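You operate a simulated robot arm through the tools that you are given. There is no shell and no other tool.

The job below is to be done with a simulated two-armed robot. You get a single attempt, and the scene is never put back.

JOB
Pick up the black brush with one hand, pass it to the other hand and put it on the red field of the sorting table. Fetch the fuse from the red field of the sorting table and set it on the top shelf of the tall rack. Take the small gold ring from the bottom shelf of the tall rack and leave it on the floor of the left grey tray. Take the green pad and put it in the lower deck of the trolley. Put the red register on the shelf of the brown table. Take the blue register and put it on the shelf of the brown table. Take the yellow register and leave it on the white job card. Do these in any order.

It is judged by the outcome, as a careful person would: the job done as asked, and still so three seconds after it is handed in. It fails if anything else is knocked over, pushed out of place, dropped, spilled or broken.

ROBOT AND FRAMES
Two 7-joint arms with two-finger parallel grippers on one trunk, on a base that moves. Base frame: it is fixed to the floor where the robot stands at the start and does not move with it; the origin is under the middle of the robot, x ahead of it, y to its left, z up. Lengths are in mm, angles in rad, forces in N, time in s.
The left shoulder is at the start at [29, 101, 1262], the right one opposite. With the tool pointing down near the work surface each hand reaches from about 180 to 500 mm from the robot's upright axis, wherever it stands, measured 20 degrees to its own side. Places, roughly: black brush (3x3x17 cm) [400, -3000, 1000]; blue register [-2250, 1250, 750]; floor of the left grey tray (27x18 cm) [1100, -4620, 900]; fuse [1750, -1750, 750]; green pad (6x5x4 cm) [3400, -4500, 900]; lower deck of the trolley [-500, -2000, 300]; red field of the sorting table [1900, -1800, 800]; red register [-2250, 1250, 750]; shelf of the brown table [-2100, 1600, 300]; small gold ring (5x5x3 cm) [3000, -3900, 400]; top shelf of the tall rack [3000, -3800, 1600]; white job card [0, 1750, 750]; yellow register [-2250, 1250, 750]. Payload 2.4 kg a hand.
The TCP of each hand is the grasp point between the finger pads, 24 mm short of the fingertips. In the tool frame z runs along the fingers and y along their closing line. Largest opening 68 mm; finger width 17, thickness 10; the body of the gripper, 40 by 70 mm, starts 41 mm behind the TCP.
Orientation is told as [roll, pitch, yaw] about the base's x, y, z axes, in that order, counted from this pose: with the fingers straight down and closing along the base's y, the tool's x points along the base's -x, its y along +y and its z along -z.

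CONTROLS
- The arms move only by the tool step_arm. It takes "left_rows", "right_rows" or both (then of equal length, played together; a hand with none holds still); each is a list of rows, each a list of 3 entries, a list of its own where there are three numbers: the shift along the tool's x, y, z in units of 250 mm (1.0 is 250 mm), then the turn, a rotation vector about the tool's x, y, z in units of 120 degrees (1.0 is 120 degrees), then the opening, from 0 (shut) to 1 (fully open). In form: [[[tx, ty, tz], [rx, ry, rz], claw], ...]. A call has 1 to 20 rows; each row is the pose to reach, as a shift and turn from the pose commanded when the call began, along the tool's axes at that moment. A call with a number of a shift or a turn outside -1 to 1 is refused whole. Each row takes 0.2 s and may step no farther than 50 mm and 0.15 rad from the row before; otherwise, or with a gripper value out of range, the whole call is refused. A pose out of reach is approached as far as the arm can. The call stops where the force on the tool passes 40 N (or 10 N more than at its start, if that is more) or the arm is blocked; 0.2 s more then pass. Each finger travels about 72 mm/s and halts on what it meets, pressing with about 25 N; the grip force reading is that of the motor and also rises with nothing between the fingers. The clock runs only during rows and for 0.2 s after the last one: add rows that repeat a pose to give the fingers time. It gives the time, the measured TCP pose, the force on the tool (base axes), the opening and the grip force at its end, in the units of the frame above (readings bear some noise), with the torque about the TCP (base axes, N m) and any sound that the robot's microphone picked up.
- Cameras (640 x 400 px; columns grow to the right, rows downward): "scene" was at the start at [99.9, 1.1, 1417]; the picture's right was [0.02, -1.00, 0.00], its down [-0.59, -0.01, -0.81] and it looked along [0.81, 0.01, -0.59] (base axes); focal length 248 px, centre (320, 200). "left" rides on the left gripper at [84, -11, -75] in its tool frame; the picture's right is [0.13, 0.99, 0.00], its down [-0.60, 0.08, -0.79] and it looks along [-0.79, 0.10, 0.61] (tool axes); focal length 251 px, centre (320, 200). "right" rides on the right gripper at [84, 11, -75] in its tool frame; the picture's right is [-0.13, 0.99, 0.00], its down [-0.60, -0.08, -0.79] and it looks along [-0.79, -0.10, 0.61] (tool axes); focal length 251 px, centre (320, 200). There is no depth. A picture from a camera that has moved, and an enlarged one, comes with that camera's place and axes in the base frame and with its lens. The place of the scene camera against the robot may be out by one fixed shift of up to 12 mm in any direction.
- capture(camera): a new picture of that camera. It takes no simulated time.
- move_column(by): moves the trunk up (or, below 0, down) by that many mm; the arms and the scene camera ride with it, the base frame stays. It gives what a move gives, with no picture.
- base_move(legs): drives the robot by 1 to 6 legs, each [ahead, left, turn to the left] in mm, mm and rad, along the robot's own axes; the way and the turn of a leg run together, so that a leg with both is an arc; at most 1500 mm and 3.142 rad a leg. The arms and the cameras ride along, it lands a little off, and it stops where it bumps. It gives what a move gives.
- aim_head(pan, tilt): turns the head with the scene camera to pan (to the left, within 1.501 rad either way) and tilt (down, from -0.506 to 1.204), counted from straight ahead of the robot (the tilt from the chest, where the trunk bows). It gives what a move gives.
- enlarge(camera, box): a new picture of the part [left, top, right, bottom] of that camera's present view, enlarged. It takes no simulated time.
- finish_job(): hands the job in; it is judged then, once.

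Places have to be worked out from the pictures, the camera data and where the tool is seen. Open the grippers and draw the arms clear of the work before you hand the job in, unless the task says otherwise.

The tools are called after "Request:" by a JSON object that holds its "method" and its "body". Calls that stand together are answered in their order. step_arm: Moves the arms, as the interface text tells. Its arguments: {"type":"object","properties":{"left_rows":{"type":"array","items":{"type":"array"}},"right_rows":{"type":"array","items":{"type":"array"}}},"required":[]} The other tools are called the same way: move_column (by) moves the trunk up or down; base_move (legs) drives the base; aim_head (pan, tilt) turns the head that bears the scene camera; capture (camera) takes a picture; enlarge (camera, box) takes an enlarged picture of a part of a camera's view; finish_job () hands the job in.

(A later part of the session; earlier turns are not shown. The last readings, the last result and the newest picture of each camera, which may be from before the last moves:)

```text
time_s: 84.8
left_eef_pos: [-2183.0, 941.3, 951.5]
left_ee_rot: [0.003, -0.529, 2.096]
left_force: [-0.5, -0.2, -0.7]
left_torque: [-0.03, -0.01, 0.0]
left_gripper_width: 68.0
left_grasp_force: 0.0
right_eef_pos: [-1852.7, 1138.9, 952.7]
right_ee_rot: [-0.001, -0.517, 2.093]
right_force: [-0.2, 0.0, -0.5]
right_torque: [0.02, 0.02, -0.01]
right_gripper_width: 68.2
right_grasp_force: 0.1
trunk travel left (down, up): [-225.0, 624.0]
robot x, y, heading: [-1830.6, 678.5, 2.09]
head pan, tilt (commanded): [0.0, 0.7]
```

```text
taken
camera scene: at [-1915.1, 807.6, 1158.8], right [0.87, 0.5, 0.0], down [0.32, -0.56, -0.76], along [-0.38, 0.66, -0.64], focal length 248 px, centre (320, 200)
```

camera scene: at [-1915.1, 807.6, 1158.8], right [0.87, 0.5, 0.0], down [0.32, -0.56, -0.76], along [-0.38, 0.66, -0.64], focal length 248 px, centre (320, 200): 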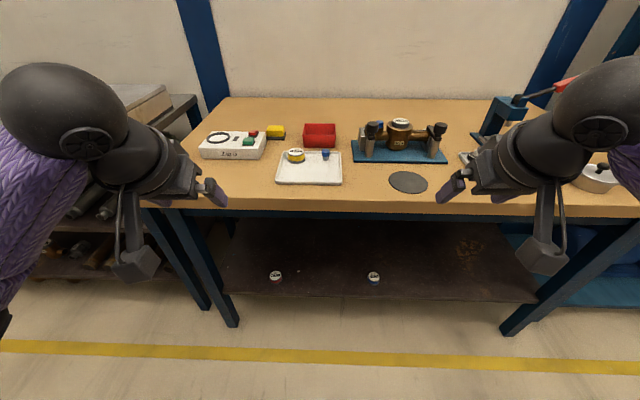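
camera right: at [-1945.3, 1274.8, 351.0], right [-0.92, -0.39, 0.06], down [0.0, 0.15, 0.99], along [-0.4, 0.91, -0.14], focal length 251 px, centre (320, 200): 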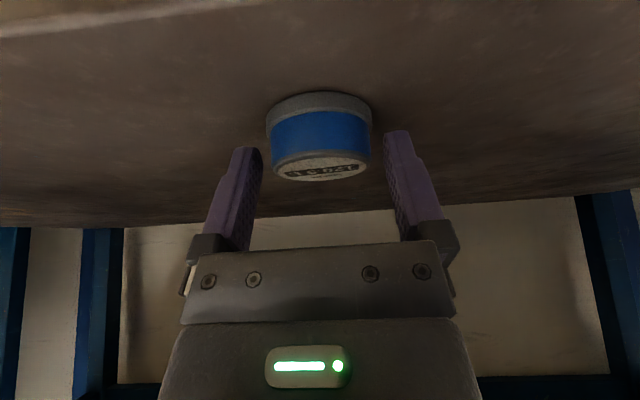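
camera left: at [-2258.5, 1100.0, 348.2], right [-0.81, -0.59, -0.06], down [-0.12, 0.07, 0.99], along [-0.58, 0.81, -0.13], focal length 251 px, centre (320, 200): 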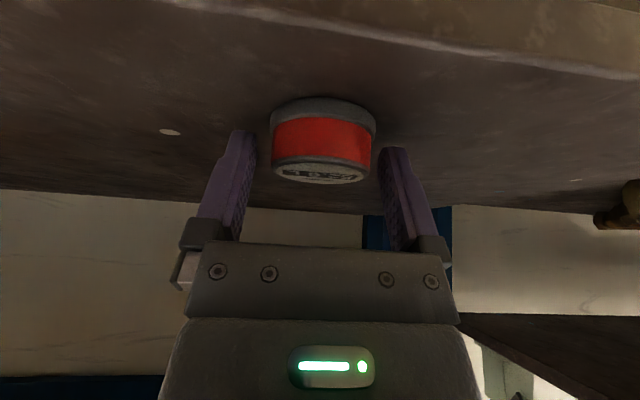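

I'll pull the right hand back out of the way, then drive forward 260 and right 80 so the yellow register is in the left hand's reach.

Request:
{"method": "step_arm", "body": {"right_rows": [[[0.13, 0, -0.1], [0, 0.02, 0], 1], [[0.26, 0, -0.2], [0, 0.06, 0], 1], [[0.39, 0, -0.3], [0, 0.1, 0], 1], [[0.5, 0, -0.38], [0, 0.15, 0], 1]]}}

Request:
{"method": "base_move", "body": {"legs": [[150, -80, 0.0]]}}

Request:
{"method": "base_move", "body": {"legs": [[105, 0, 0.0]]}}

Request:
{"method": "capture", "body": {"camera": "left"}}

Request:
{"method": "capture", "body": {"camera": "scene"}}

```text
time_s: 85.8
left_eef_pos: [-2184.0, 942.5, 950.9]
left_ee_rot: [0.004, -0.529, 2.093]
left_force: [0.5, -0.2, -1.2]
left_torque: [-0.03, 0.0, -0.02]
left_gripper_width: 68.0
left_grasp_force: 0.0
right_eef_pos: [-1773.8, 1003.3, 975.9]
right_ee_rot: [0.0, -0.201, 2.093]
right_force: [0.1, 0.4, 0.2]
right_torque: [0.02, -0.01, -0.02]
right_gripper_width: 68.2
right_grasp_force: 0.1
trunk travel left (down, up): [-225.0, 624.0]
robot x, y, heading: [-1833.2, 676.9, 2.09]
head pan, tilt (commanded): [0.0, 0.7]
```

```text
time_s: 87.2
left_eef_pos: [-2186.5, 1112.1, 950.9]
left_ee_rot: [0.004, -0.53, 2.093]
left_force: [-0.8, 0.4, -0.3]
left_torque: [0.01, 0.0, -0.01]
left_gripper_width: 67.9
left_grasp_force: 0.1
right_eef_pos: [-1776.8, 1172.7, 974.3]
right_ee_rot: [0.002, -0.202, 2.092]
right_force: [0.4, -0.5, -0.7]
right_torque: [0.0, -0.03, -0.02]
right_gripper_width: 68.0
right_grasp_force: 0.1
trunk travel left (down, up): [-225.0, 624.0]
robot x, y, heading: [-1833.9, 845.0, 2.09]
head pan, tilt (commanded): [0.0, 0.7]
```

```text
time_s: 88.4
left_eef_pos: [-2238.6, 1202.7, 951.9]
left_ee_rot: [0.004, -0.532, 2.093]
left_force: [-0.2, -0.8, -0.4]
left_torque: [-0.01, -0.02, -0.03]
left_gripper_width: 68.1
left_grasp_force: 0.0
right_eef_pos: [-1829.1, 1264.0, 975.2]
right_ee_rot: [0.002, -0.203, 2.091]
right_force: [0.2, 0.4, 0.4]
right_torque: [-0.03, -0.02, -0.03]
right_gripper_width: 68.0
right_grasp_force: 0.1
trunk travel left (down, up): [-225.0, 624.0]
robot x, y, heading: [-1883.7, 935.6, 2.088]
head pan, tilt (commanded): [0.0, 0.7]
```

```text
taken
camera left: at [-2173.6, 1112.2, 973.9], right [-0.8, -0.59, -0.06], down [-0.12, 0.07, 0.99], along [-0.58, 0.8, -0.13], focal length 251 px, centre (320, 200)
```

left: 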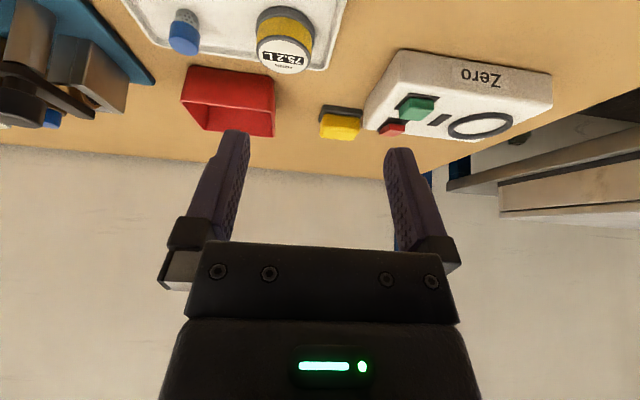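

```text
taken
camera scene: at [-1970.5, 1067.3, 1158.7], right [0.87, 0.5, 0.0], down [0.32, -0.56, -0.76], along [-0.38, 0.66, -0.64], focal length 248 px, centre (320, 200)
```

scene: 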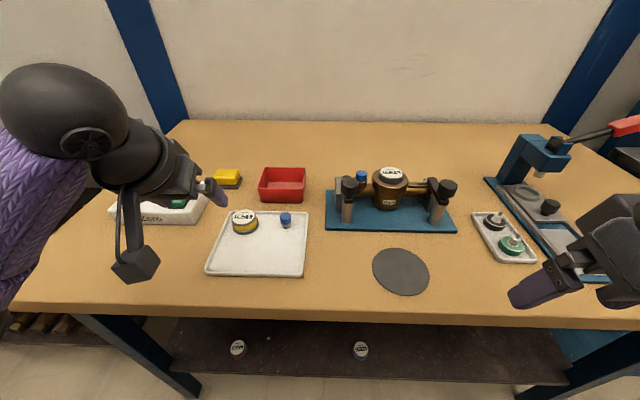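

Yellow is 92 mm ahead and 29 mm right of the left TCP. I'll move to a pre-grasp and refine.

Request:
{"method": "step_arm", "body": {"left_rows": [[[-0.008, -0.06, 0.1], [0, 0, 0], 0.95], [[-0.0155, -0.117, 0.195], [0, 0, 0], 0.9], [[-0.0155, -0.117, 0.195], [0, 0, 0], 0.86]]}}

Request:
{"method": "enlarge", "body": {"camera": "left", "box": [180, 0, 440, 162]}}

```text
time_s: 89.2
left_eef_pos: [-2227.8, 1241.4, 910.6]
left_ee_rot: [0.003, -0.531, 2.092]
left_force: [-0.3, 0.0, 0.1]
left_torque: [-0.04, 0.04, 0.02]
left_gripper_width: 58.6
left_grasp_force: 0.0
right_eef_pos: [-1829.1, 1263.3, 974.4]
right_ee_rot: [0.002, -0.202, 2.092]
right_force: [-0.2, -0.9, 1.1]
right_torque: [0.01, -0.03, -0.04]
right_gripper_width: 67.8
right_grasp_force: 0.0
trunk travel left (down, up): [-225.0, 624.0]
robot x, y, heading: [-1881.2, 943.8, 2.091]
head pan, tilt (commanded): [0.0, 0.7]
```

```text
2.46 times, centred on (310, 81) of left
camera zoom: at [-2163.5, 1151.4, 933.7], right [-0.8, -0.59, -0.06], down [-0.12, 0.07, 0.99], along [-0.58, 0.8, -0.13], focal length 619 px, centre (345, 493)
```

zoom: 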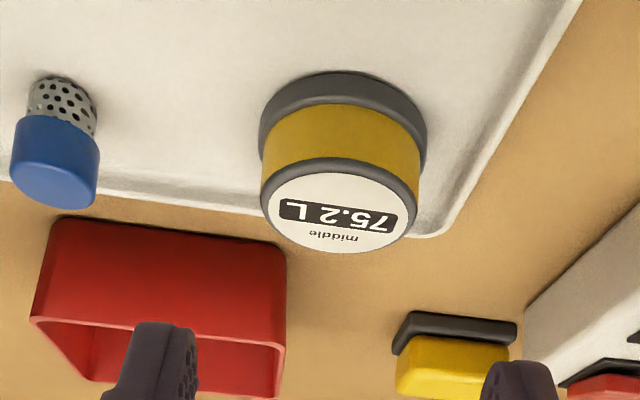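

Aligned laterally (within 1 mm), 66 mm ahead. Approaching to z 838 as with the others, closing, then lifting.

Request:
{"method": "step_arm", "body": {"left_rows": [[[-0.015, -0.001, 0.12], [0, 0, 0], 0.86], [[-0.03, -0.001, 0.24], [0, 0, 0], 0.86], [[-0.042, -0.001, 0.33], [0, 0, 0], 0.86], [[-0.046, -0.001, 0.364], [0, 0, 0], 0.86], [[-0.046, -0.001, 0.364], [0, 0, 0], 0.86]]}}

Request:
{"method": "capture", "body": {"camera": "left"}}

```text
time_s: 90.4
left_eef_pos: [-2254.5, 1287.6, 839.4]
left_ee_rot: [0.004, -0.53, 2.093]
left_force: [-1.0, 0.2, 0.6]
left_torque: [0.04, -0.01, 0.01]
left_gripper_width: 58.5
left_grasp_force: 0.1
right_eef_pos: [-1828.5, 1263.5, 975.0]
right_ee_rot: [0.002, -0.203, 2.09]
right_force: [0.1, -0.2, 0.2]
right_torque: [-0.02, -0.02, -0.02]
right_gripper_width: 68.1
right_grasp_force: 0.0
trunk travel left (down, up): [-225.0, 624.0]
robot x, y, heading: [-1885.5, 936.1, 2.09]
head pan, tilt (commanded): [0.0, 0.7]
```

```text
taken
camera left: at [-2190.0, 1199.3, 860.8], right [-0.8, -0.59, -0.06], down [-0.12, 0.07, 0.99], along [-0.58, 0.8, -0.13], focal length 251 px, centre (320, 200)
```

left: 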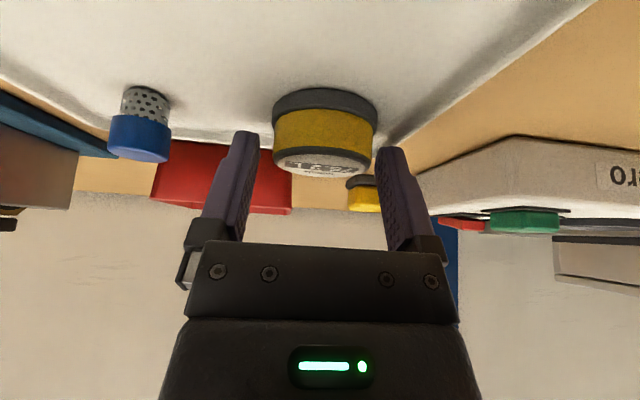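

Yellow sits between the fingers. Closing and lifting.

Request:
{"method": "step_arm", "body": {"left_rows": [[[0, 0.006, 0], [0, 0, 0], 0.8], [[0, 0.006, 0], [0, 0, 0], 0.5], [[0, 0.006, 0], [0, 0, 0], 0.4], [[0, 0.006, 0], [0, 0, 0], 0.4]]}}

Request:
{"method": "step_arm", "body": {"left_rows": [[[-0.03, 0, -0.05], [0, 0, 0], 0.4], [[-0.08, 0, -0.14], [0, 0, 0], 0.4], [[-0.144, 0, -0.24], [0, 0, 0], 0.4], [[-0.144, 0, -0.24], [0, 0, 0], 0.4]]}}

Request:
{"method": "capture", "body": {"camera": "left"}}

```text
time_s: 91.4
left_eef_pos: [-2256.1, 1288.8, 837.9]
left_ee_rot: [0.004, -0.529, 2.092]
left_force: [1.8, 0.4, -0.4]
left_torque: [0.0, 0.0, -0.04]
left_gripper_width: 44.7
left_grasp_force: 24.9
right_eef_pos: [-1828.5, 1263.4, 974.3]
right_ee_rot: [0.002, -0.203, 2.09]
right_force: [0.0, -0.3, 0.3]
right_torque: [0.02, -0.01, 0.01]
right_gripper_width: 68.1
right_grasp_force: 0.0
trunk travel left (down, up): [-225.0, 624.0]
robot x, y, heading: [-1884.5, 936.3, 2.089]
head pan, tilt (commanded): [0.0, 0.7]
```

```text
time_s: 92.4
left_eef_pos: [-2255.3, 1290.7, 908.7]
left_ee_rot: [0.004, -0.53, 2.092]
left_force: [-0.7, 0.9, -0.2]
left_torque: [-0.01, -0.02, -0.03]
left_gripper_width: 44.4
left_grasp_force: 24.9
right_eef_pos: [-1828.5, 1264.2, 975.3]
right_ee_rot: [0.003, -0.202, 2.091]
right_force: [-0.4, 0.4, 0.3]
right_torque: [-0.02, 0.01, 0.0]
right_gripper_width: 68.1
right_grasp_force: 0.0
trunk travel left (down, up): [-225.0, 624.0]
robot x, y, heading: [-1882.8, 933.7, 2.092]
head pan, tilt (commanded): [0.0, 0.7]
```

```text
taken
camera left: at [-2191.0, 1200.4, 931.6], right [-0.8, -0.59, -0.06], down [-0.12, 0.07, 0.99], along [-0.58, 0.8, -0.13], focal length 251 px, centre (320, 200)
```

left: 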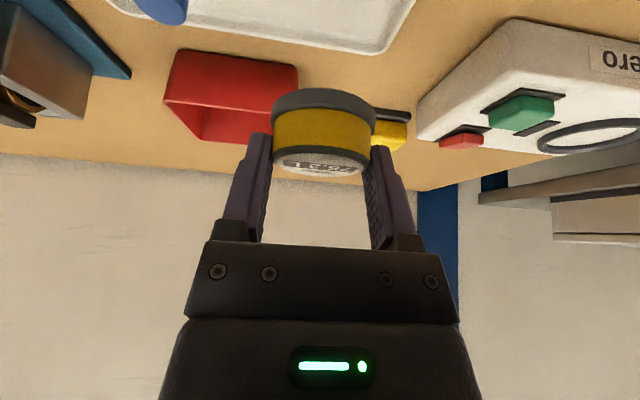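

Yellow is held. I'll retract the hand, back out, slide right along the aisle into the open area, and turn right to face the job-card table.

Request:
{"method": "step_arm", "body": {"left_rows": [[[0.09, 0, -0.1], [0, 0, 0], 0.4], [[0.18, 0, -0.18], [0, 0, 0], 0.4], [[0.27, 0, -0.26], [0, 0, 0], 0.4], [[0.354, 0, -0.347], [0, 0, 0], 0.4]]}}

Request:
{"method": "base_move", "body": {"legs": [[-200, 0, 0.0], [0, -550, 0], [0, -550, 0]]}}

Request:
{"method": "aim_head", "body": {"pan": -0.9, "tilt": 0.5}}

Request:
{"method": "capture", "body": {"camera": "scene"}}

```text
time_s: 93.4
left_eef_pos: [-2196.9, 1184.1, 940.2]
left_ee_rot: [0.003, -0.53, 2.095]
left_force: [0.0, 0.5, -1.4]
left_torque: [0.0, 0.0, 0.01]
left_gripper_width: 44.3
left_grasp_force: 24.4
right_eef_pos: [-1829.4, 1263.7, 976.1]
right_ee_rot: [0.003, -0.203, 2.089]
right_force: [-0.4, 0.1, 0.1]
right_torque: [-0.02, 0.02, 0.0]
right_gripper_width: 67.8
right_grasp_force: 0.1
trunk travel left (down, up): [-225.0, 624.0]
robot x, y, heading: [-1888.3, 940.1, 2.094]
head pan, tilt (commanded): [0.0, 0.7]
```

```text
time_s: 100.5
left_eef_pos: [-1142.2, 1558.0, 939.3]
left_ee_rot: [0.004, -0.531, 2.096]
left_force: [0.2, 0.1, -0.2]
left_torque: [-0.03, 0.0, 0.01]
left_gripper_width: 44.3
left_grasp_force: 24.9
right_eef_pos: [-773.8, 1638.7, 974.6]
right_ee_rot: [0.003, -0.201, 2.093]
right_force: [-0.2, -0.1, -0.6]
right_torque: [0.01, 0.01, -0.04]
right_gripper_width: 67.9
right_grasp_force: 0.0
trunk travel left (down, up): [-225.0, 624.0]
robot x, y, heading: [-829.0, 1310.5, 2.094]
head pan, tilt (commanded): [0.0, 0.7]
```

```text
time_s: 101.7
left_eef_pos: [-1140.0, 1558.5, 938.5]
left_ee_rot: [0.003, -0.529, 2.096]
left_force: [-0.9, 0.5, -1.0]
left_torque: [0.0, 0.01, -0.04]
left_gripper_width: 44.3
left_grasp_force: 25.5
right_eef_pos: [-773.8, 1638.1, 975.6]
right_ee_rot: [0.003, -0.203, 2.094]
right_force: [-0.7, 0.2, 0.2]
right_torque: [0.01, -0.01, 0.01]
right_gripper_width: 68.0
right_grasp_force: 0.0
trunk travel left (down, up): [-225.0, 624.0]
robot x, y, heading: [-830.7, 1309.6, 2.093]
head pan, tilt (commanded): [-0.901, 0.499]
```

```text
taken
camera scene: at [-839.0, 1452.5, 1176.5], right [0.93, -0.37, 0.0], down [-0.18, -0.45, -0.88], along [0.32, 0.82, -0.48], focal length 248 px, centre (320, 200)
```

scene: 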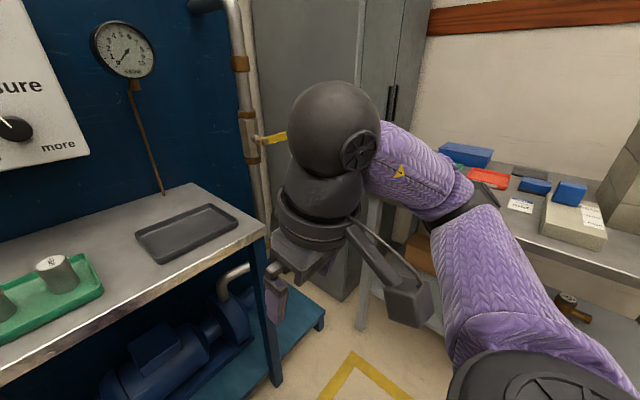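

I can see the white card on the job-card table to the right. I'll back up 200 mm for swing clearance, then turn right 1.58 rad to face that table.

Request:
{"method": "base_move", "body": {"legs": [[-200, 0, 0.0], [0, 0, -1.58]]}}

Request:
{"method": "aim_head", "body": {"pan": 0.0, "tilt": 0.6}}

Request:
{"method": "capture", "body": {"camera": "scene"}}

```text
time_s: 107.2
left_eef_pos: [-479.5, 1447.2, 939.2]
left_ee_rot: [0.003, -0.532, 0.519]
left_force: [-0.3, 0.8, 0.0]
left_torque: [0.04, -0.01, 0.0]
left_gripper_width: 43.8
left_grasp_force: 24.7
right_eef_pos: [-402.6, 1079.0, 976.2]
right_ee_rot: [0.001, -0.202, 0.518]
right_force: [0.0, -0.9, -0.4]
right_torque: [0.03, -0.01, -0.01]
right_gripper_width: 68.0
right_grasp_force: 0.1
trunk travel left (down, up): [-225.0, 624.0]
robot x, y, heading: [-730.2, 1138.2, 0.514]
head pan, tilt (commanded): [-0.901, 0.499]
```

```text
time_s: 108.4
left_eef_pos: [-480.3, 1447.1, 939.3]
left_ee_rot: [0.003, -0.533, 0.521]
left_force: [0.1, -0.9, -1.1]
left_torque: [0.01, -0.02, 0.02]
left_gripper_width: 44.1
left_grasp_force: 25.2
right_eef_pos: [-401.9, 1079.7, 975.7]
right_ee_rot: [0.003, -0.202, 0.517]
right_force: [0.2, 0.1, -0.3]
right_torque: [0.01, -0.04, 0.02]
right_gripper_width: 68.0
right_grasp_force: 0.1
trunk travel left (down, up): [-225.0, 624.0]
robot x, y, heading: [-729.2, 1136.0, 0.516]
head pan, tilt (commanded): [0.0, 0.6]
```

```text
taken
camera scene: at [-605.4, 1212.8, 1167.4], right [0.49, -0.87, 0.0], down [-0.49, -0.28, -0.82], along [0.72, 0.41, -0.57], focal length 248 px, centre (320, 200)
```

scene: 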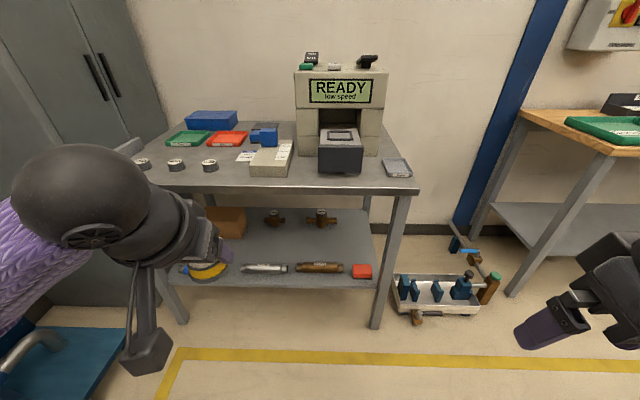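

Request:
{"method": "enlarge", "body": {"camera": "scene", "box": [120, 100, 420, 288]}}

```text
2.13 times, centred on (270, 194) of scene
camera zoom: at [-605.4, 1212.8, 1167.4], right [0.49, -0.87, 0.0], down [-0.49, -0.28, -0.82], along [0.72, 0.41, -0.57], focal length 527 px, centre (426, 213)
```

zoom: 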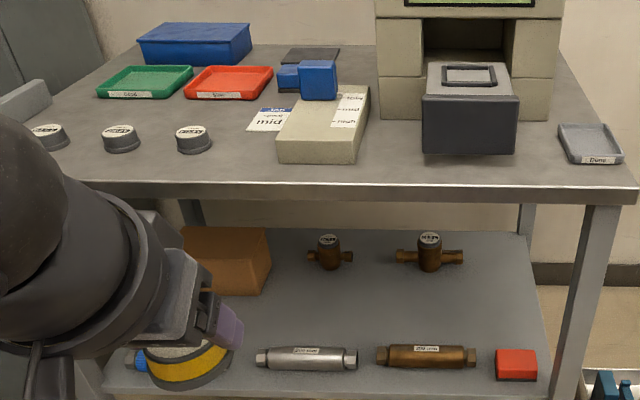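

The white job card (blue header) lies left of the beige block, roughly 220 mm behind the table's front edge. I'll drive closer (left 115, forward 300) and look again.

Request:
{"method": "base_move", "body": {"legs": [[300, 115, 0.0]]}}

Request:
{"method": "aim_head", "body": {"pan": 0.2, "tilt": 0.75}}

Request:
{"method": "capture", "body": {"camera": "scene"}}

Request:
{"method": "capture", "body": {"camera": "left"}}

```text
time_s: 110.5
left_eef_pos: [-277.8, 1694.7, 940.3]
left_ee_rot: [0.004, -0.532, 0.522]
left_force: [0.1, -0.2, -1.3]
left_torque: [-0.02, 0.0, -0.04]
left_gripper_width: 44.2
left_grasp_force: 25.1
right_eef_pos: [-201.2, 1328.0, 975.4]
right_ee_rot: [0.002, -0.201, 0.52]
right_force: [-0.4, 0.1, 0.0]
right_torque: [-0.04, -0.02, 0.03]
right_gripper_width: 68.1
right_grasp_force: 0.1
trunk travel left (down, up): [-225.0, 624.0]
robot x, y, heading: [-525.9, 1385.2, 0.519]
head pan, tilt (commanded): [0.0, 0.6]
```

```text
time_s: 111.2
left_eef_pos: [-278.1, 1695.7, 939.4]
left_ee_rot: [0.003, -0.531, 0.522]
left_force: [0.3, 0.1, -0.3]
left_torque: [-0.01, -0.03, 0.05]
left_gripper_width: 44.1
left_grasp_force: 25.3
right_eef_pos: [-200.3, 1327.9, 975.3]
right_ee_rot: [0.003, -0.202, 0.519]
right_force: [0.3, 0.1, 0.1]
right_torque: [0.02, -0.02, 0.04]
right_gripper_width: 67.7
right_grasp_force: 0.0
trunk travel left (down, up): [-225.0, 624.0]
robot x, y, heading: [-527.3, 1384.6, 0.517]
head pan, tilt (commanded): [0.201, 0.75]
```

```text
taken
camera scene: at [-418.0, 1471.7, 1154.5], right [0.66, -0.75, 0.0], down [-0.51, -0.45, -0.73], along [0.55, 0.48, -0.68], focal length 248 px, centre (320, 200)
```

scene: 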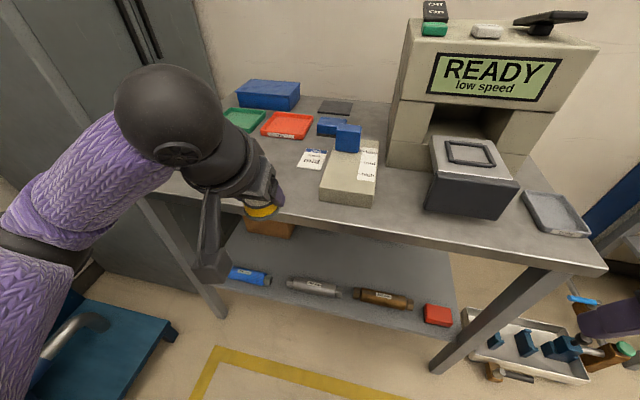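

```text
taken
camera left: at [-368.5, 1631.4, 962.2], right [-0.59, 0.8, -0.06], down [0.07, 0.12, 0.99], along [0.8, 0.58, -0.13], focal length 251 px, centre (320, 200)
```

left: 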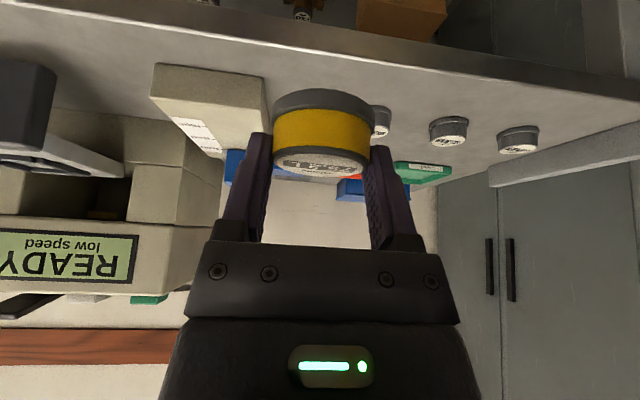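

Request:
{"method": "enlarge", "body": {"camera": "scene", "box": [220, 70, 400, 220]}}

```text
2.67 times, centred on (310, 145) of scene
camera zoom: at [-418.0, 1471.7, 1154.5], right [0.66, -0.75, 0.0], down [-0.51, -0.45, -0.73], along [0.55, 0.48, -0.68], focal length 660 px, centre (347, 347)
```

zoom: 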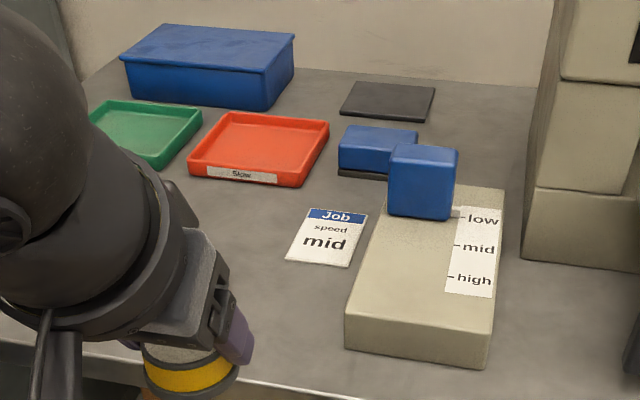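

The "Job – mid" card is at about (-30,1836,800). I'll drive forward 120 mm (table edge then ≈335 mm from my axis) and check with the hand camera.

Request:
{"method": "base_move", "body": {"legs": [[120, 0, 0.0]]}}

Request:
{"method": "enlarge", "body": {"camera": "scene", "box": [200, 60, 440, 260]}}

Request:
{"method": "capture", "body": {"camera": "left"}}

```text
time_s: 112.5
left_eef_pos: [-176.0, 1755.1, 939.6]
left_ee_rot: [0.003, -0.53, 0.524]
left_force: [-0.1, 0.4, -0.8]
left_torque: [-0.02, 0.0, 0.02]
left_gripper_width: 44.2
left_grasp_force: 24.8
right_eef_pos: [-97.9, 1386.5, 974.4]
right_ee_rot: [0.002, -0.203, 0.519]
right_force: [0.6, -0.3, -0.5]
right_torque: [0.01, 0.0, -0.01]
right_gripper_width: 68.1
right_grasp_force: 0.0
trunk travel left (down, up): [-225.0, 624.0]
robot x, y, heading: [-426.5, 1440.5, 0.519]
head pan, tilt (commanded): [0.201, 0.75]
```

```text
2.00 times, centred on (320, 160) of scene
camera zoom: at [-315.4, 1530.8, 1154.5], right [0.66, -0.75, 0.0], down [-0.51, -0.45, -0.73], along [0.55, 0.48, -0.68], focal length 495 px, centre (320, 280)
```

zoom: 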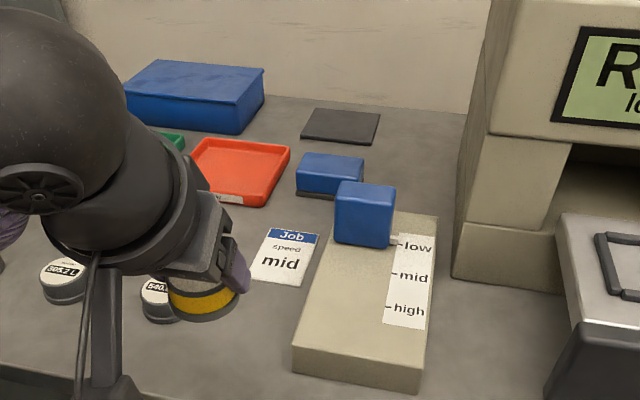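

```text
taken
camera left: at [-266.2, 1690.5, 962.2], right [-0.59, 0.8, -0.06], down [0.07, 0.12, 0.99], along [0.8, 0.58, -0.13], focal length 251 px, centre (320, 200)
```

left: 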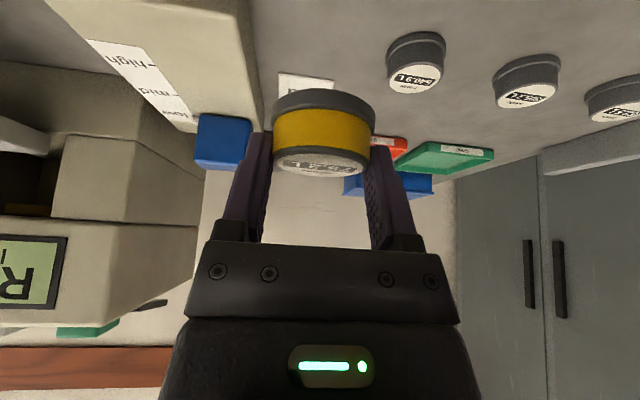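

Request:
{"method": "enlarge", "body": {"camera": "left", "box": [200, 0, 456, 160]}}

```text
2.50 times, centred on (328, 80) of left
camera zoom: at [-266.2, 1690.5, 962.2], right [-0.59, 0.8, -0.06], down [0.07, 0.12, 0.99], along [0.8, 0.58, -0.13], focal length 629 px, centre (300, 500)
```

zoom: 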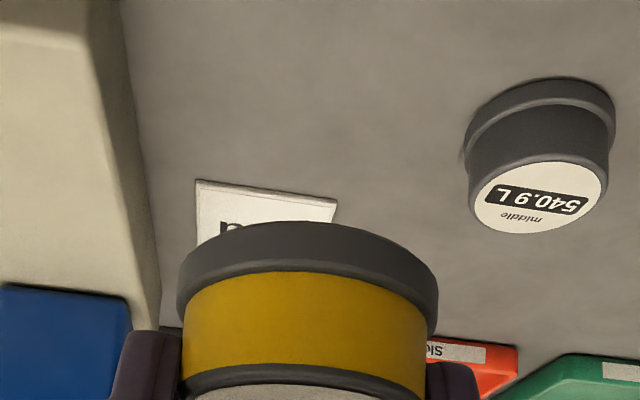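

From the hand camera the card is ≈58 × 88 mm, its centre 181 mm ahead and 7 mm right of the TCP. I'll extend the left hand out at this height to put the puck over the card.

Request:
{"method": "step_arm", "body": {"left_rows": [[[-0.15, -0.006, 0.086], [0, 0, 0], 0.4], [[-0.3, -0.012, 0.172], [0, 0, 0], 0.4], [[-0.45, -0.018, 0.26], [0, 0, 0], 0.4], [[-0.59, -0.024, 0.345], [0, 0, 0], 0.4], [[-0.59, -0.024, 0.345], [0, 0, 0], 0.4]]}}

Request:
{"method": "capture", "body": {"camera": "left"}}

Request:
{"method": "enlarge", "body": {"camera": "scene", "box": [200, 60, 440, 260]}}

```text
time_s: 113.7
left_eef_pos: [-24.2, 1833.0, 940.1]
left_ee_rot: [0.005, -0.531, 0.521]
left_force: [-0.1, 0.6, -0.2]
left_torque: [-0.01, 0.06, -0.02]
left_gripper_width: 44.1
left_grasp_force: 25.0
right_eef_pos: [-97.1, 1388.3, 975.6]
right_ee_rot: [0.002, -0.202, 0.521]
right_force: [-0.1, 1.1, 0.1]
right_torque: [-0.04, 0.02, -0.02]
right_gripper_width: 68.1
right_grasp_force: 0.1
trunk travel left (down, up): [-225.0, 624.0]
robot x, y, heading: [-421.7, 1446.3, 0.52]
head pan, tilt (commanded): [0.201, 0.75]
```

```text
taken
camera left: at [-114.8, 1768.5, 962.6], right [-0.59, 0.8, -0.06], down [0.06, 0.12, 0.99], along [0.8, 0.58, -0.13], focal length 251 px, centre (320, 200)
```

left: 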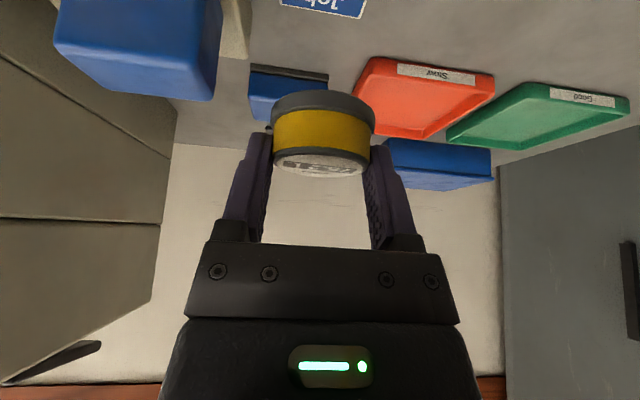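

```text
2.00 times, centred on (320, 160) of scene
camera zoom: at [-315.2, 1530.7, 1154.5], right [0.66, -0.75, 0.0], down [-0.51, -0.45, -0.73], along [0.55, 0.48, -0.68], focal length 495 px, centre (320, 280)
```

zoom: 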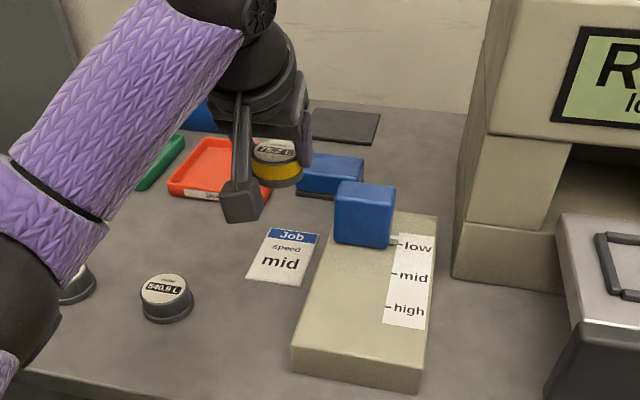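

The reach is fine. The card's far edge is 60 mm ahead of the TCP, so the puck needs ≈6 mm forward and 2 mm right. I'll descend most of the way and check.

Request:
{"method": "step_arm", "body": {"left_rows": [[[0.05, -0.003, 0.13], [0, 0, 0], 0.4], [[0.11, -0.006, 0.24], [0, 0, 0], 0.4], [[0.17, -0.008, 0.34], [0, 0, 0], 0.4], [[0.17, -0.008, 0.34], [0, 0, 0], 0.4]]}}

Request:
{"method": "capture", "body": {"camera": "left"}}

Request:
{"method": "enlarge", "body": {"camera": "scene", "box": [200, 60, 440, 260]}}

```text
time_s: 114.7
left_eef_pos: [-17.7, 1836.5, 843.3]
left_ee_rot: [0.005, -0.529, 0.525]
left_force: [1.2, 0.0, -0.8]
left_torque: [-0.02, 0.02, 0.0]
left_gripper_width: 44.5
left_grasp_force: 24.7
right_eef_pos: [-98.4, 1386.9, 975.5]
right_ee_rot: [0.001, -0.202, 0.519]
right_force: [-0.6, -0.2, -1.4]
right_torque: [0.05, -0.03, -0.01]
right_gripper_width: 68.0
right_grasp_force: 0.0
trunk travel left (down, up): [-225.0, 624.0]
robot x, y, heading: [-428.7, 1448.7, 0.522]
head pan, tilt (commanded): [0.201, 0.75]
```

```text
taken
camera left: at [-108.2, 1771.7, 866.7], right [-0.59, 0.8, -0.06], down [0.07, 0.12, 0.99], along [0.8, 0.58, -0.13], focal length 251 px, centre (320, 200)
```

left: 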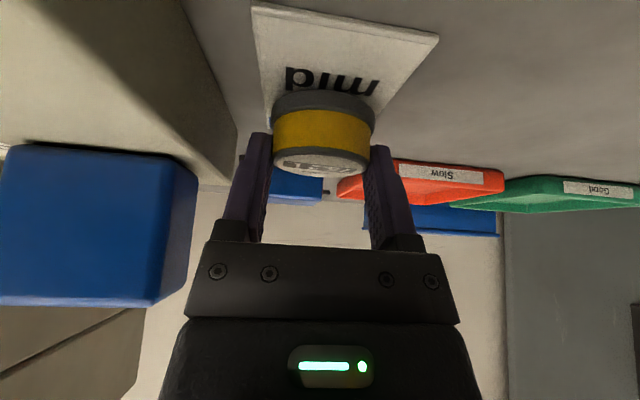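

```text
2.00 times, centred on (320, 160) of scene
camera zoom: at [-315.3, 1530.8, 1154.5], right [0.66, -0.75, 0.0], down [-0.51, -0.45, -0.73], along [0.55, 0.48, -0.68], focal length 495 px, centre (320, 280)
```

zoom: 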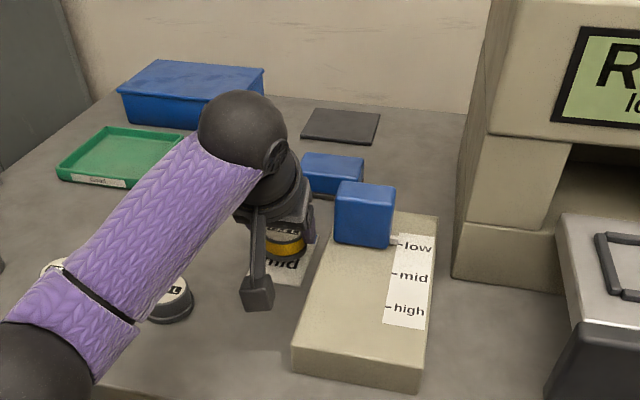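

The puck is over the card, about 7 mm toward the header. I'll shift back 5 mm and lower in small rows to contact.

Request:
{"method": "step_arm", "body": {"left_rows": [[[0.017, 0, -0.01], [0, 0, 0], 0.4], [[0.023, 0, 0.0], [0, 0, 0], 0.4], [[0.027, 0, 0.007], [0, 0, 0], 0.4], [[0.031, 0, 0.014], [0, 0, 0], 0.4], [[0.033, 0, 0.0175], [0, 0, 0], 0.4]]}}

```text
time_s: 115.8
left_eef_pos: [-23.5, 1834.6, 837.0]
left_ee_rot: [0.004, -0.528, 0.524]
left_force: [0.6, 0.0, 0.2]
left_torque: [0.0, -0.02, 0.0]
left_gripper_width: 44.1
left_grasp_force: 25.1
right_eef_pos: [-97.7, 1386.3, 974.3]
right_ee_rot: [0.002, -0.204, 0.52]
right_force: [0.3, 0.4, -0.3]
right_torque: [-0.03, -0.03, 0.03]
right_gripper_width: 68.1
right_grasp_force: 0.0
trunk travel left (down, up): [-225.0, 624.0]
robot x, y, heading: [-424.8, 1443.0, 0.523]
head pan, tilt (commanded): [0.201, 0.75]
```

No contact yet at z 837; continuing down in 2 mm rows.

Request:
{"method": "step_arm", "body": {"left_rows": [[[0.004, 0, 0.007], [0, 0, 0], 0.4], [[0.008, 0, 0.0138], [0, 0, 0], 0.4]]}}

Request:
{"method": "capture", "body": {"camera": "left"}}

```text
time_s: 116.5
left_eef_pos: [-23.8, 1834.4, 835.5]
left_ee_rot: [0.004, -0.535, 0.524]
left_force: [3.2, 2.4, 15.7]
left_torque: [0.12, -0.22, -0.01]
left_gripper_width: 44.2
left_grasp_force: 24.8
right_eef_pos: [-98.6, 1387.1, 975.9]
right_ee_rot: [0.003, -0.203, 0.521]
right_force: [0.2, -0.4, 0.3]
right_torque: [0.0, -0.04, -0.04]
right_gripper_width: 68.1
right_grasp_force: 0.1
trunk travel left (down, up): [-225.0, 624.0]
robot x, y, heading: [-423.4, 1441.5, 0.513]
head pan, tilt (commanded): [0.201, 0.75]
```

```text
taken
camera left: at [-113.8, 1769.7, 857.8], right [-0.59, 0.8, -0.06], down [0.06, 0.12, 0.99], along [0.8, 0.58, -0.12], focal length 251 px, centre (320, 200)
```

left: 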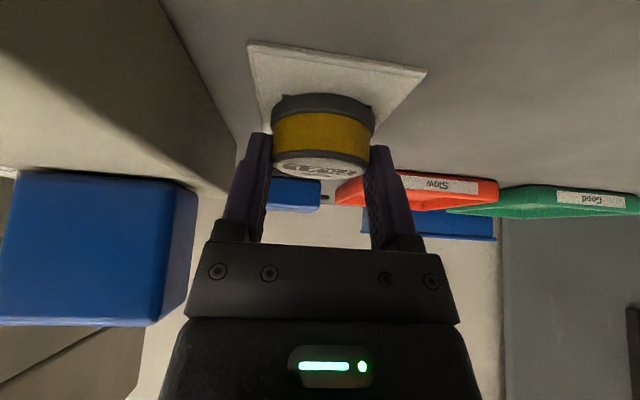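

Contact (≈16 N). Opening and backing off along the tool axis.

Request:
{"method": "step_arm", "body": {"left_rows": [[[0, 0, 0], [0, 0, 0], 0.7], [[0, 0, 0], [0, 0, 0], 0.85], [[0, 0, 0], [0, 0, 0], 0.85], [[0, 0, -0.12], [0, 0, 0], 0.9], [[0, 0, -0.28], [0, 0, 0], 0.9]]}}

Request:
{"method": "capture", "body": {"camera": "left"}}

Request:
{"method": "capture", "body": {"camera": "scene"}}

```text
time_s: 117.7
left_eef_pos: [-52.9, 1815.2, 893.5]
left_ee_rot: [0.004, -0.531, 0.524]
left_force: [0.3, 0.7, -0.2]
left_torque: [-0.02, -0.01, 0.03]
left_gripper_width: 61.4
left_grasp_force: 0.0
right_eef_pos: [-97.6, 1387.2, 975.2]
right_ee_rot: [0.002, -0.202, 0.522]
right_force: [0.1, -1.0, -0.4]
right_torque: [0.01, -0.02, 0.02]
right_gripper_width: 68.2
right_grasp_force: 0.1
trunk travel left (down, up): [-225.0, 624.0]
robot x, y, heading: [-423.7, 1442.6, 0.517]
head pan, tilt (commanded): [0.201, 0.75]
```

```text
taken
camera left: at [-144.0, 1751.8, 916.3], right [-0.59, 0.8, -0.06], down [0.07, 0.12, 0.99], along [0.8, 0.58, -0.13], focal length 251 px, centre (320, 200)
```

left: 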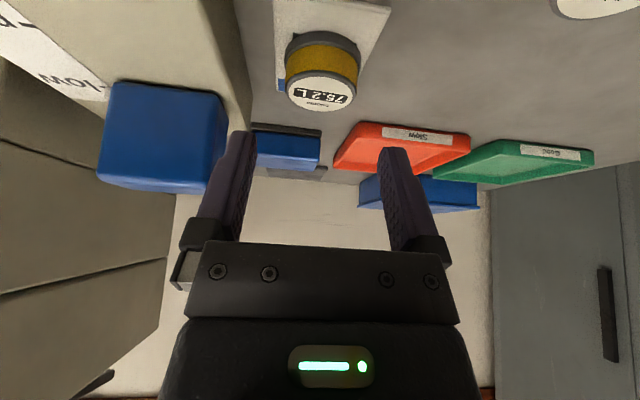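

```text
taken
camera scene: at [-315.4, 1530.7, 1154.5], right [0.66, -0.75, 0.0], down [-0.51, -0.45, -0.73], along [0.55, 0.48, -0.68], focal length 248 px, centre (320, 200)
```

scene: 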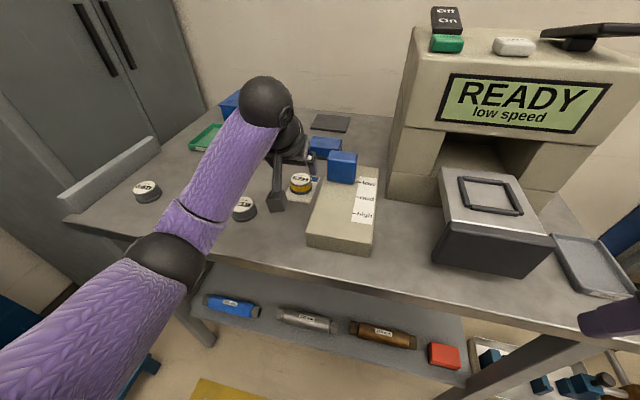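

Yellow stands on the job card. I'll retract the hand by the reverse path (up, then back), then back the base away.

Request:
{"method": "step_arm", "body": {"left_rows": [[[-0.05, 0, -0.09], [0, 0, 0], 0.95], [[-0.1, 0, -0.172], [0, 0, 0], 1], [[0.05, 0, -0.26], [0, 0, 0], 1], [[0.2, 0, -0.35], [0, 0, 0], 1], [[0.383, 0, -0.456], [0, 0, 0], 1]]}}

Request:
{"method": "base_move", "body": {"legs": [[-400, 0, 0.0]]}}

Request:
{"method": "capture", "body": {"camera": "scene"}}

```text
refused: row 5 steps farther than a row can; nothing moved
```

```text
time_s: 120.2
left_eef_pos: [-401.4, 1615.9, 892.7]
left_ee_rot: [0.004, -0.53, 0.523]
left_force: [0.3, 0.0, -0.6]
left_torque: [0.04, 0.01, 0.0]
left_gripper_width: 61.0
left_grasp_force: 0.1
right_eef_pos: [-447.2, 1188.9, 974.8]
right_ee_rot: [0.003, -0.203, 0.519]
right_force: [0.3, 0.6, -0.1]
right_torque: [0.01, -0.04, 0.01]
right_gripper_width: 67.9
right_grasp_force: 0.1
trunk travel left (down, up): [-225.0, 624.0]
robot x, y, heading: [-769.4, 1241.6, 0.517]
head pan, tilt (commanded): [0.201, 0.75]
```

```text
taken
camera scene: at [-663.5, 1331.4, 1154.5], right [0.66, -0.75, 0.0], down [-0.51, -0.45, -0.73], along [0.55, 0.48, -0.68], focal length 248 px, centre (320, 200)
```

scene: 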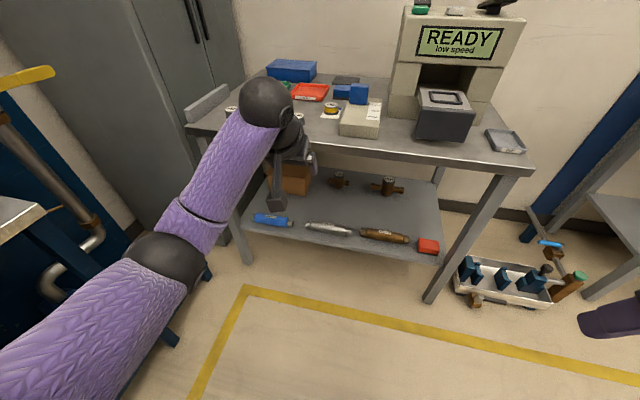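

The arm call was refused but the base backed out cleanly with the hand at z 893 (clear of the pucks). I'll check that nothing was disturbed.

Request:
{"method": "enlarge", "body": {"camera": "scene", "box": [200, 40, 440, 190]}}

Request:
{"method": "step_arm", "body": {"left_rows": [[[0.1, 0, -0.1], [0, 0.05, 0], 1], [[0.2, 0, -0.2], [0, 0.1, 0], 1], [[0.3, 0, -0.3], [0, 0.15, 0], 1], [[0.4, 0, -0.4], [0, 0.2, 0], 1], [[0.5, 0, -0.46], [0, 0.25, 0], 1]]}}

```text
2.67 times, centred on (320, 115) of scene
camera zoom: at [-663.5, 1331.4, 1154.5], right [0.66, -0.75, 0.0], down [-0.51, -0.45, -0.73], along [0.55, 0.48, -0.68], focal length 660 px, centre (320, 427)
```

zoom: 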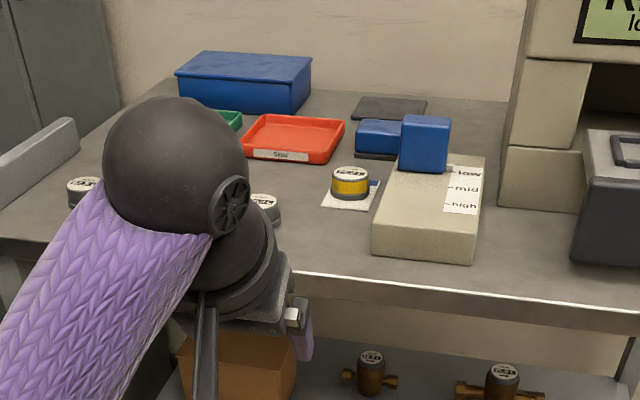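

```text
time_s: 121.3
left_eef_pos: [-545.3, 1533.7, 931.2]
left_ee_rot: [0.004, -0.004, 0.525]
left_force: [0.3, -1.0, 0.3]
left_torque: [0.04, -0.03, 0.0]
left_gripper_width: 67.8
left_grasp_force: 0.0
right_eef_pos: [-446.1, 1187.5, 975.2]
right_ee_rot: [0.002, -0.203, 0.521]
right_force: [-0.1, 0.0, 0.1]
right_torque: [0.02, 0.01, -0.01]
right_gripper_width: 68.3
right_grasp_force: 0.1
trunk travel left (down, up): [-225.0, 624.0]
robot x, y, heading: [-773.9, 1244.8, 0.519]
head pan, tilt (commanded): [0.201, 0.75]
```

All three registers are done. Now I'll raise the trunk to the travel height, turn right to face down the aisle, and drive toward the far side.

Request:
{"method": "move_column", "body": {"by": 250}}

Request:
{"method": "base_move", "body": {"legs": [[0, 0, -1.571], [1400, 0, 0.0]]}}

Request:
{"method": "aim_head", "body": {"pan": 0.0, "tilt": 0.4}}

Request:
{"method": "capture", "body": {"camera": "scene"}}

```text
time_s: 123.9
left_eef_pos: [-545.5, 1533.2, 1178.9]
left_ee_rot: [0.004, -0.007, 0.526]
left_force: [-0.1, 0.1, 0.5]
left_torque: [0.0, 0.0, -0.03]
left_gripper_width: 67.9
left_grasp_force: 0.2
right_eef_pos: [-446.2, 1187.3, 1224.8]
right_ee_rot: [0.002, -0.201, 0.52]
right_force: [0.5, -0.6, -1.2]
right_torque: [-0.03, -0.02, -0.01]
right_gripper_width: 67.6
right_grasp_force: 0.0
trunk travel left (down, up): [-475.0, 375.0]
robot x, y, heading: [-772.0, 1245.4, 0.521]
head pan, tilt (commanded): [0.201, 0.75]
```

```text
time_s: 134.9
left_eef_pos: [230.2, -215.1, 1180.0]
left_ee_rot: [0.004, -0.007, -1.035]
left_force: [-0.6, 0.0, -0.1]
left_torque: [0.0, -0.01, 0.0]
left_gripper_width: 68.0
left_grasp_force: 0.0
right_eef_pos: [-113.8, -319.6, 1226.3]
right_ee_rot: [0.001, -0.202, -1.038]
right_force: [0.4, -0.1, 0.7]
right_torque: [0.01, 0.03, 0.0]
right_gripper_width: 67.6
right_grasp_force: 0.1
trunk travel left (down, up): [-475.0, 375.0]
robot x, y, heading: [-63.7, 7.5, -1.04]
head pan, tilt (commanded): [0.201, 0.75]
```

```text
time_s: 135.7
left_eef_pos: [229.9, -213.2, 1178.5]
left_ee_rot: [0.003, -0.007, -1.032]
left_force: [0.5, -0.1, -0.4]
left_torque: [0.03, -0.02, 0.01]
left_gripper_width: 68.0
left_grasp_force: 0.1
right_eef_pos: [-115.2, -319.1, 1225.2]
right_ee_rot: [0.0, -0.203, -1.038]
right_force: [0.3, -0.3, -0.6]
right_torque: [0.0, -0.02, 0.01]
right_gripper_width: 67.9
right_grasp_force: 0.1
trunk travel left (down, up): [-475.0, 375.0]
robot x, y, heading: [-60.3, 9.7, -1.04]
head pan, tilt (commanded): [0.0, 0.4]
```

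```text
taken
camera scene: at [-13.3, -90.8, 1438.0], right [-0.86, -0.51, 0.0], down [-0.2, 0.34, -0.92], along [0.47, -0.79, -0.39], focal length 248 px, centre (320, 200)
```

scene: 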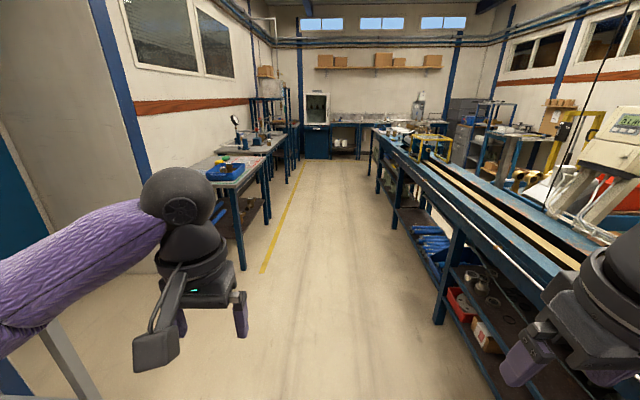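

The aisle is clear. I'll drive 1500 mm down the aisle and inspect the sorting table and the conveyor side.

Request:
{"method": "base_move", "body": {"legs": [[1500, 100, 0.0]]}}

Request:
{"method": "aim_head", "body": {"pan": 0.7, "tilt": 0.5}}

Request:
{"method": "capture", "body": {"camera": "scene"}}

Request:
{"method": "aim_head", "body": {"pan": -0.8, "tilt": 0.4}}

Request:
{"method": "capture", "body": {"camera": "scene"}}

```text
refused: leg 1 is longer than a leg can be; nothing moved
```

```text
time_s: 136.8
left_eef_pos: [230.8, -214.5, 1179.2]
left_ee_rot: [0.003, -0.007, -1.033]
left_force: [0.7, 0.8, -0.2]
left_torque: [0.01, 0.0, 0.01]
left_gripper_width: 67.9
left_grasp_force: 0.1
right_eef_pos: [-114.2, -317.9, 1225.3]
right_ee_rot: [0.001, -0.203, -1.038]
right_force: [0.1, -0.2, -0.1]
right_torque: [-0.02, 0.01, -0.06]
right_gripper_width: 68.1
right_grasp_force: 0.0
trunk travel left (down, up): [-475.0, 375.0]
robot x, y, heading: [-63.6, 11.7, -1.041]
head pan, tilt (commanded): [0.7, 0.499]
```

```text
taken
camera scene: at [25.5, -41.4, 1429.0], right [-0.33, -0.94, 0.0], down [-0.45, 0.16, -0.88], along [0.83, -0.29, -0.48], focal length 248 px, centre (320, 200)
```

scene: 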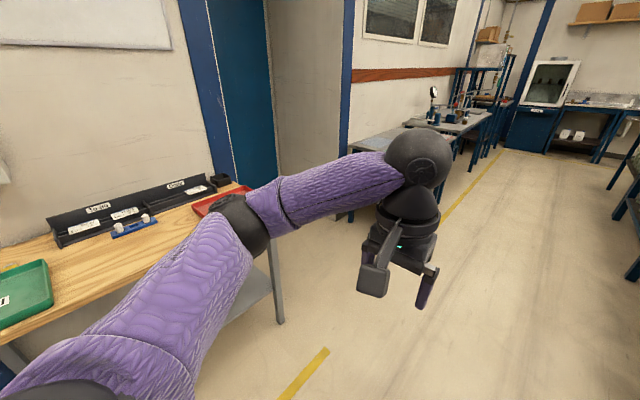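

```text
time_s: 138.4
left_eef_pos: [230.6, -213.7, 1179.6]
left_ee_rot: [0.004, -0.008, -1.034]
left_force: [0.4, 0.0, -0.5]
left_torque: [0.0, 0.04, 0.04]
left_gripper_width: 68.0
left_grasp_force: 0.2
right_eef_pos: [-115.1, -319.2, 1225.1]
right_ee_rot: [0.002, -0.203, -1.039]
right_force: [0.2, 0.1, 0.2]
right_torque: [0.01, 0.02, 0.02]
right_gripper_width: 68.1
right_grasp_force: 0.1
trunk travel left (down, up): [-475.0, 375.0]
robot x, y, heading: [-62.6, 11.8, -1.041]
head pan, tilt (commanded): [-0.799, 0.4]
```

```text
taken
camera scene: at [-84.7, -100.4, 1438.1], right [-0.96, 0.26, 0.0], down [0.1, 0.38, -0.92], along [-0.24, -0.89, -0.39], focal length 248 px, centre (320, 200)
```

scene: 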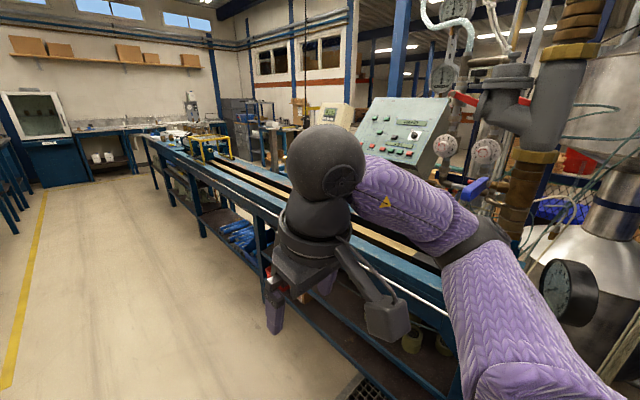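

The leg was slightly too long; repeating with a shorter one.

Request:
{"method": "base_move", "body": {"legs": [[1400, 80, 0.0]]}}

Request:
{"method": "aim_head", "body": {"pan": 0.6, "tilt": 0.5}}

Request:
{"method": "capture", "body": {"camera": "scene"}}

Request:
{"method": "aim_head", "body": {"pan": -0.9, "tilt": 0.4}}

Request:
{"method": "capture", "body": {"camera": "scene"}}

```text
time_s: 145.4
left_eef_pos: [1013.8, -1377.2, 1179.5]
left_ee_rot: [0.004, -0.008, -1.029]
left_force: [0.0, 0.3, -0.6]
left_torque: [0.0, -0.01, 0.03]
left_gripper_width: 67.7
left_grasp_force: 0.0
right_eef_pos: [670.0, -1483.2, 1224.4]
right_ee_rot: [0.001, -0.202, -1.032]
right_force: [0.0, -0.2, 0.1]
right_torque: [0.03, 0.02, -0.01]
right_gripper_width: 68.1
right_grasp_force: 0.1
trunk travel left (down, up): [-475.0, 375.0]
robot x, y, heading: [724.4, -1158.0, -1.036]
head pan, tilt (commanded): [-0.799, 0.4]
```

```text
time_s: 146.9
left_eef_pos: [1014.5, -1379.0, 1179.2]
left_ee_rot: [0.003, -0.008, -1.027]
left_force: [-0.4, 0.6, -0.6]
left_torque: [0.0, -0.03, 0.01]
left_gripper_width: 68.0
left_grasp_force: 0.1
right_eef_pos: [669.9, -1483.2, 1224.6]
right_ee_rot: [0.001, -0.201, -1.031]
right_force: [0.4, 0.2, -0.3]
right_torque: [0.03, 0.02, 0.04]
right_gripper_width: 67.8
right_grasp_force: 0.0
trunk travel left (down, up): [-475.0, 375.0]
robot x, y, heading: [720.9, -1156.2, -1.035]
head pan, tilt (commanded): [0.6, 0.499]
```

```text
taken
camera scene: at [804.7, -1213.3, 1429.0], right [-0.42, -0.91, 0.0], down [-0.43, 0.2, -0.88], along [0.8, -0.37, -0.48], focal length 248 px, centre (320, 200)
```

scene: 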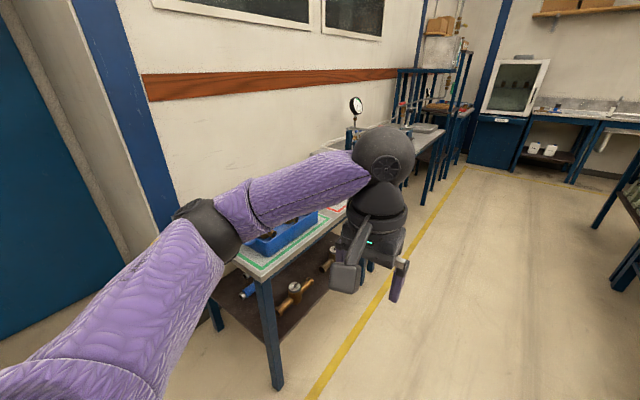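

```text
time_s: 148.5
left_eef_pos: [1015.3, -1376.6, 1178.6]
left_ee_rot: [0.002, -0.007, -1.028]
left_force: [0.0, -0.4, -0.6]
left_torque: [0.01, 0.0, 0.0]
left_gripper_width: 67.8
left_grasp_force: 0.0
right_eef_pos: [670.9, -1483.7, 1225.1]
right_ee_rot: [0.002, -0.203, -1.031]
right_force: [1.1, -0.3, -0.3]
right_torque: [0.03, 0.0, -0.03]
right_gripper_width: 68.0
right_grasp_force: 0.1
trunk travel left (down, up): [-475.0, 375.0]
robot x, y, heading: [722.0, -1159.5, -1.038]
head pan, tilt (commanded): [-0.901, 0.4]
```

```text
taken
camera scene: at [689.3, -1261.8, 1438.1], right [-0.94, 0.35, 0.0], down [0.14, 0.36, -0.92], along [-0.33, -0.86, -0.39], focal length 248 px, centre (320, 200)
```

scene: 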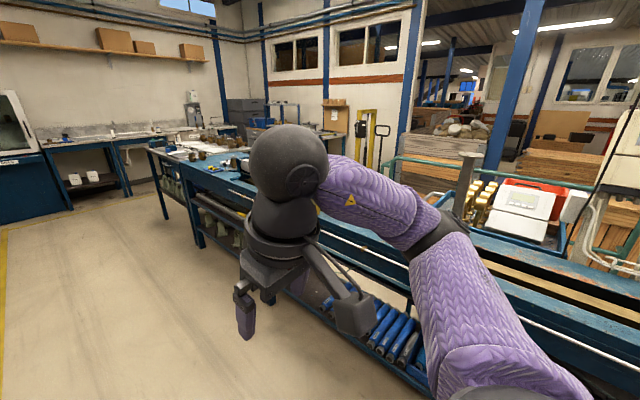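

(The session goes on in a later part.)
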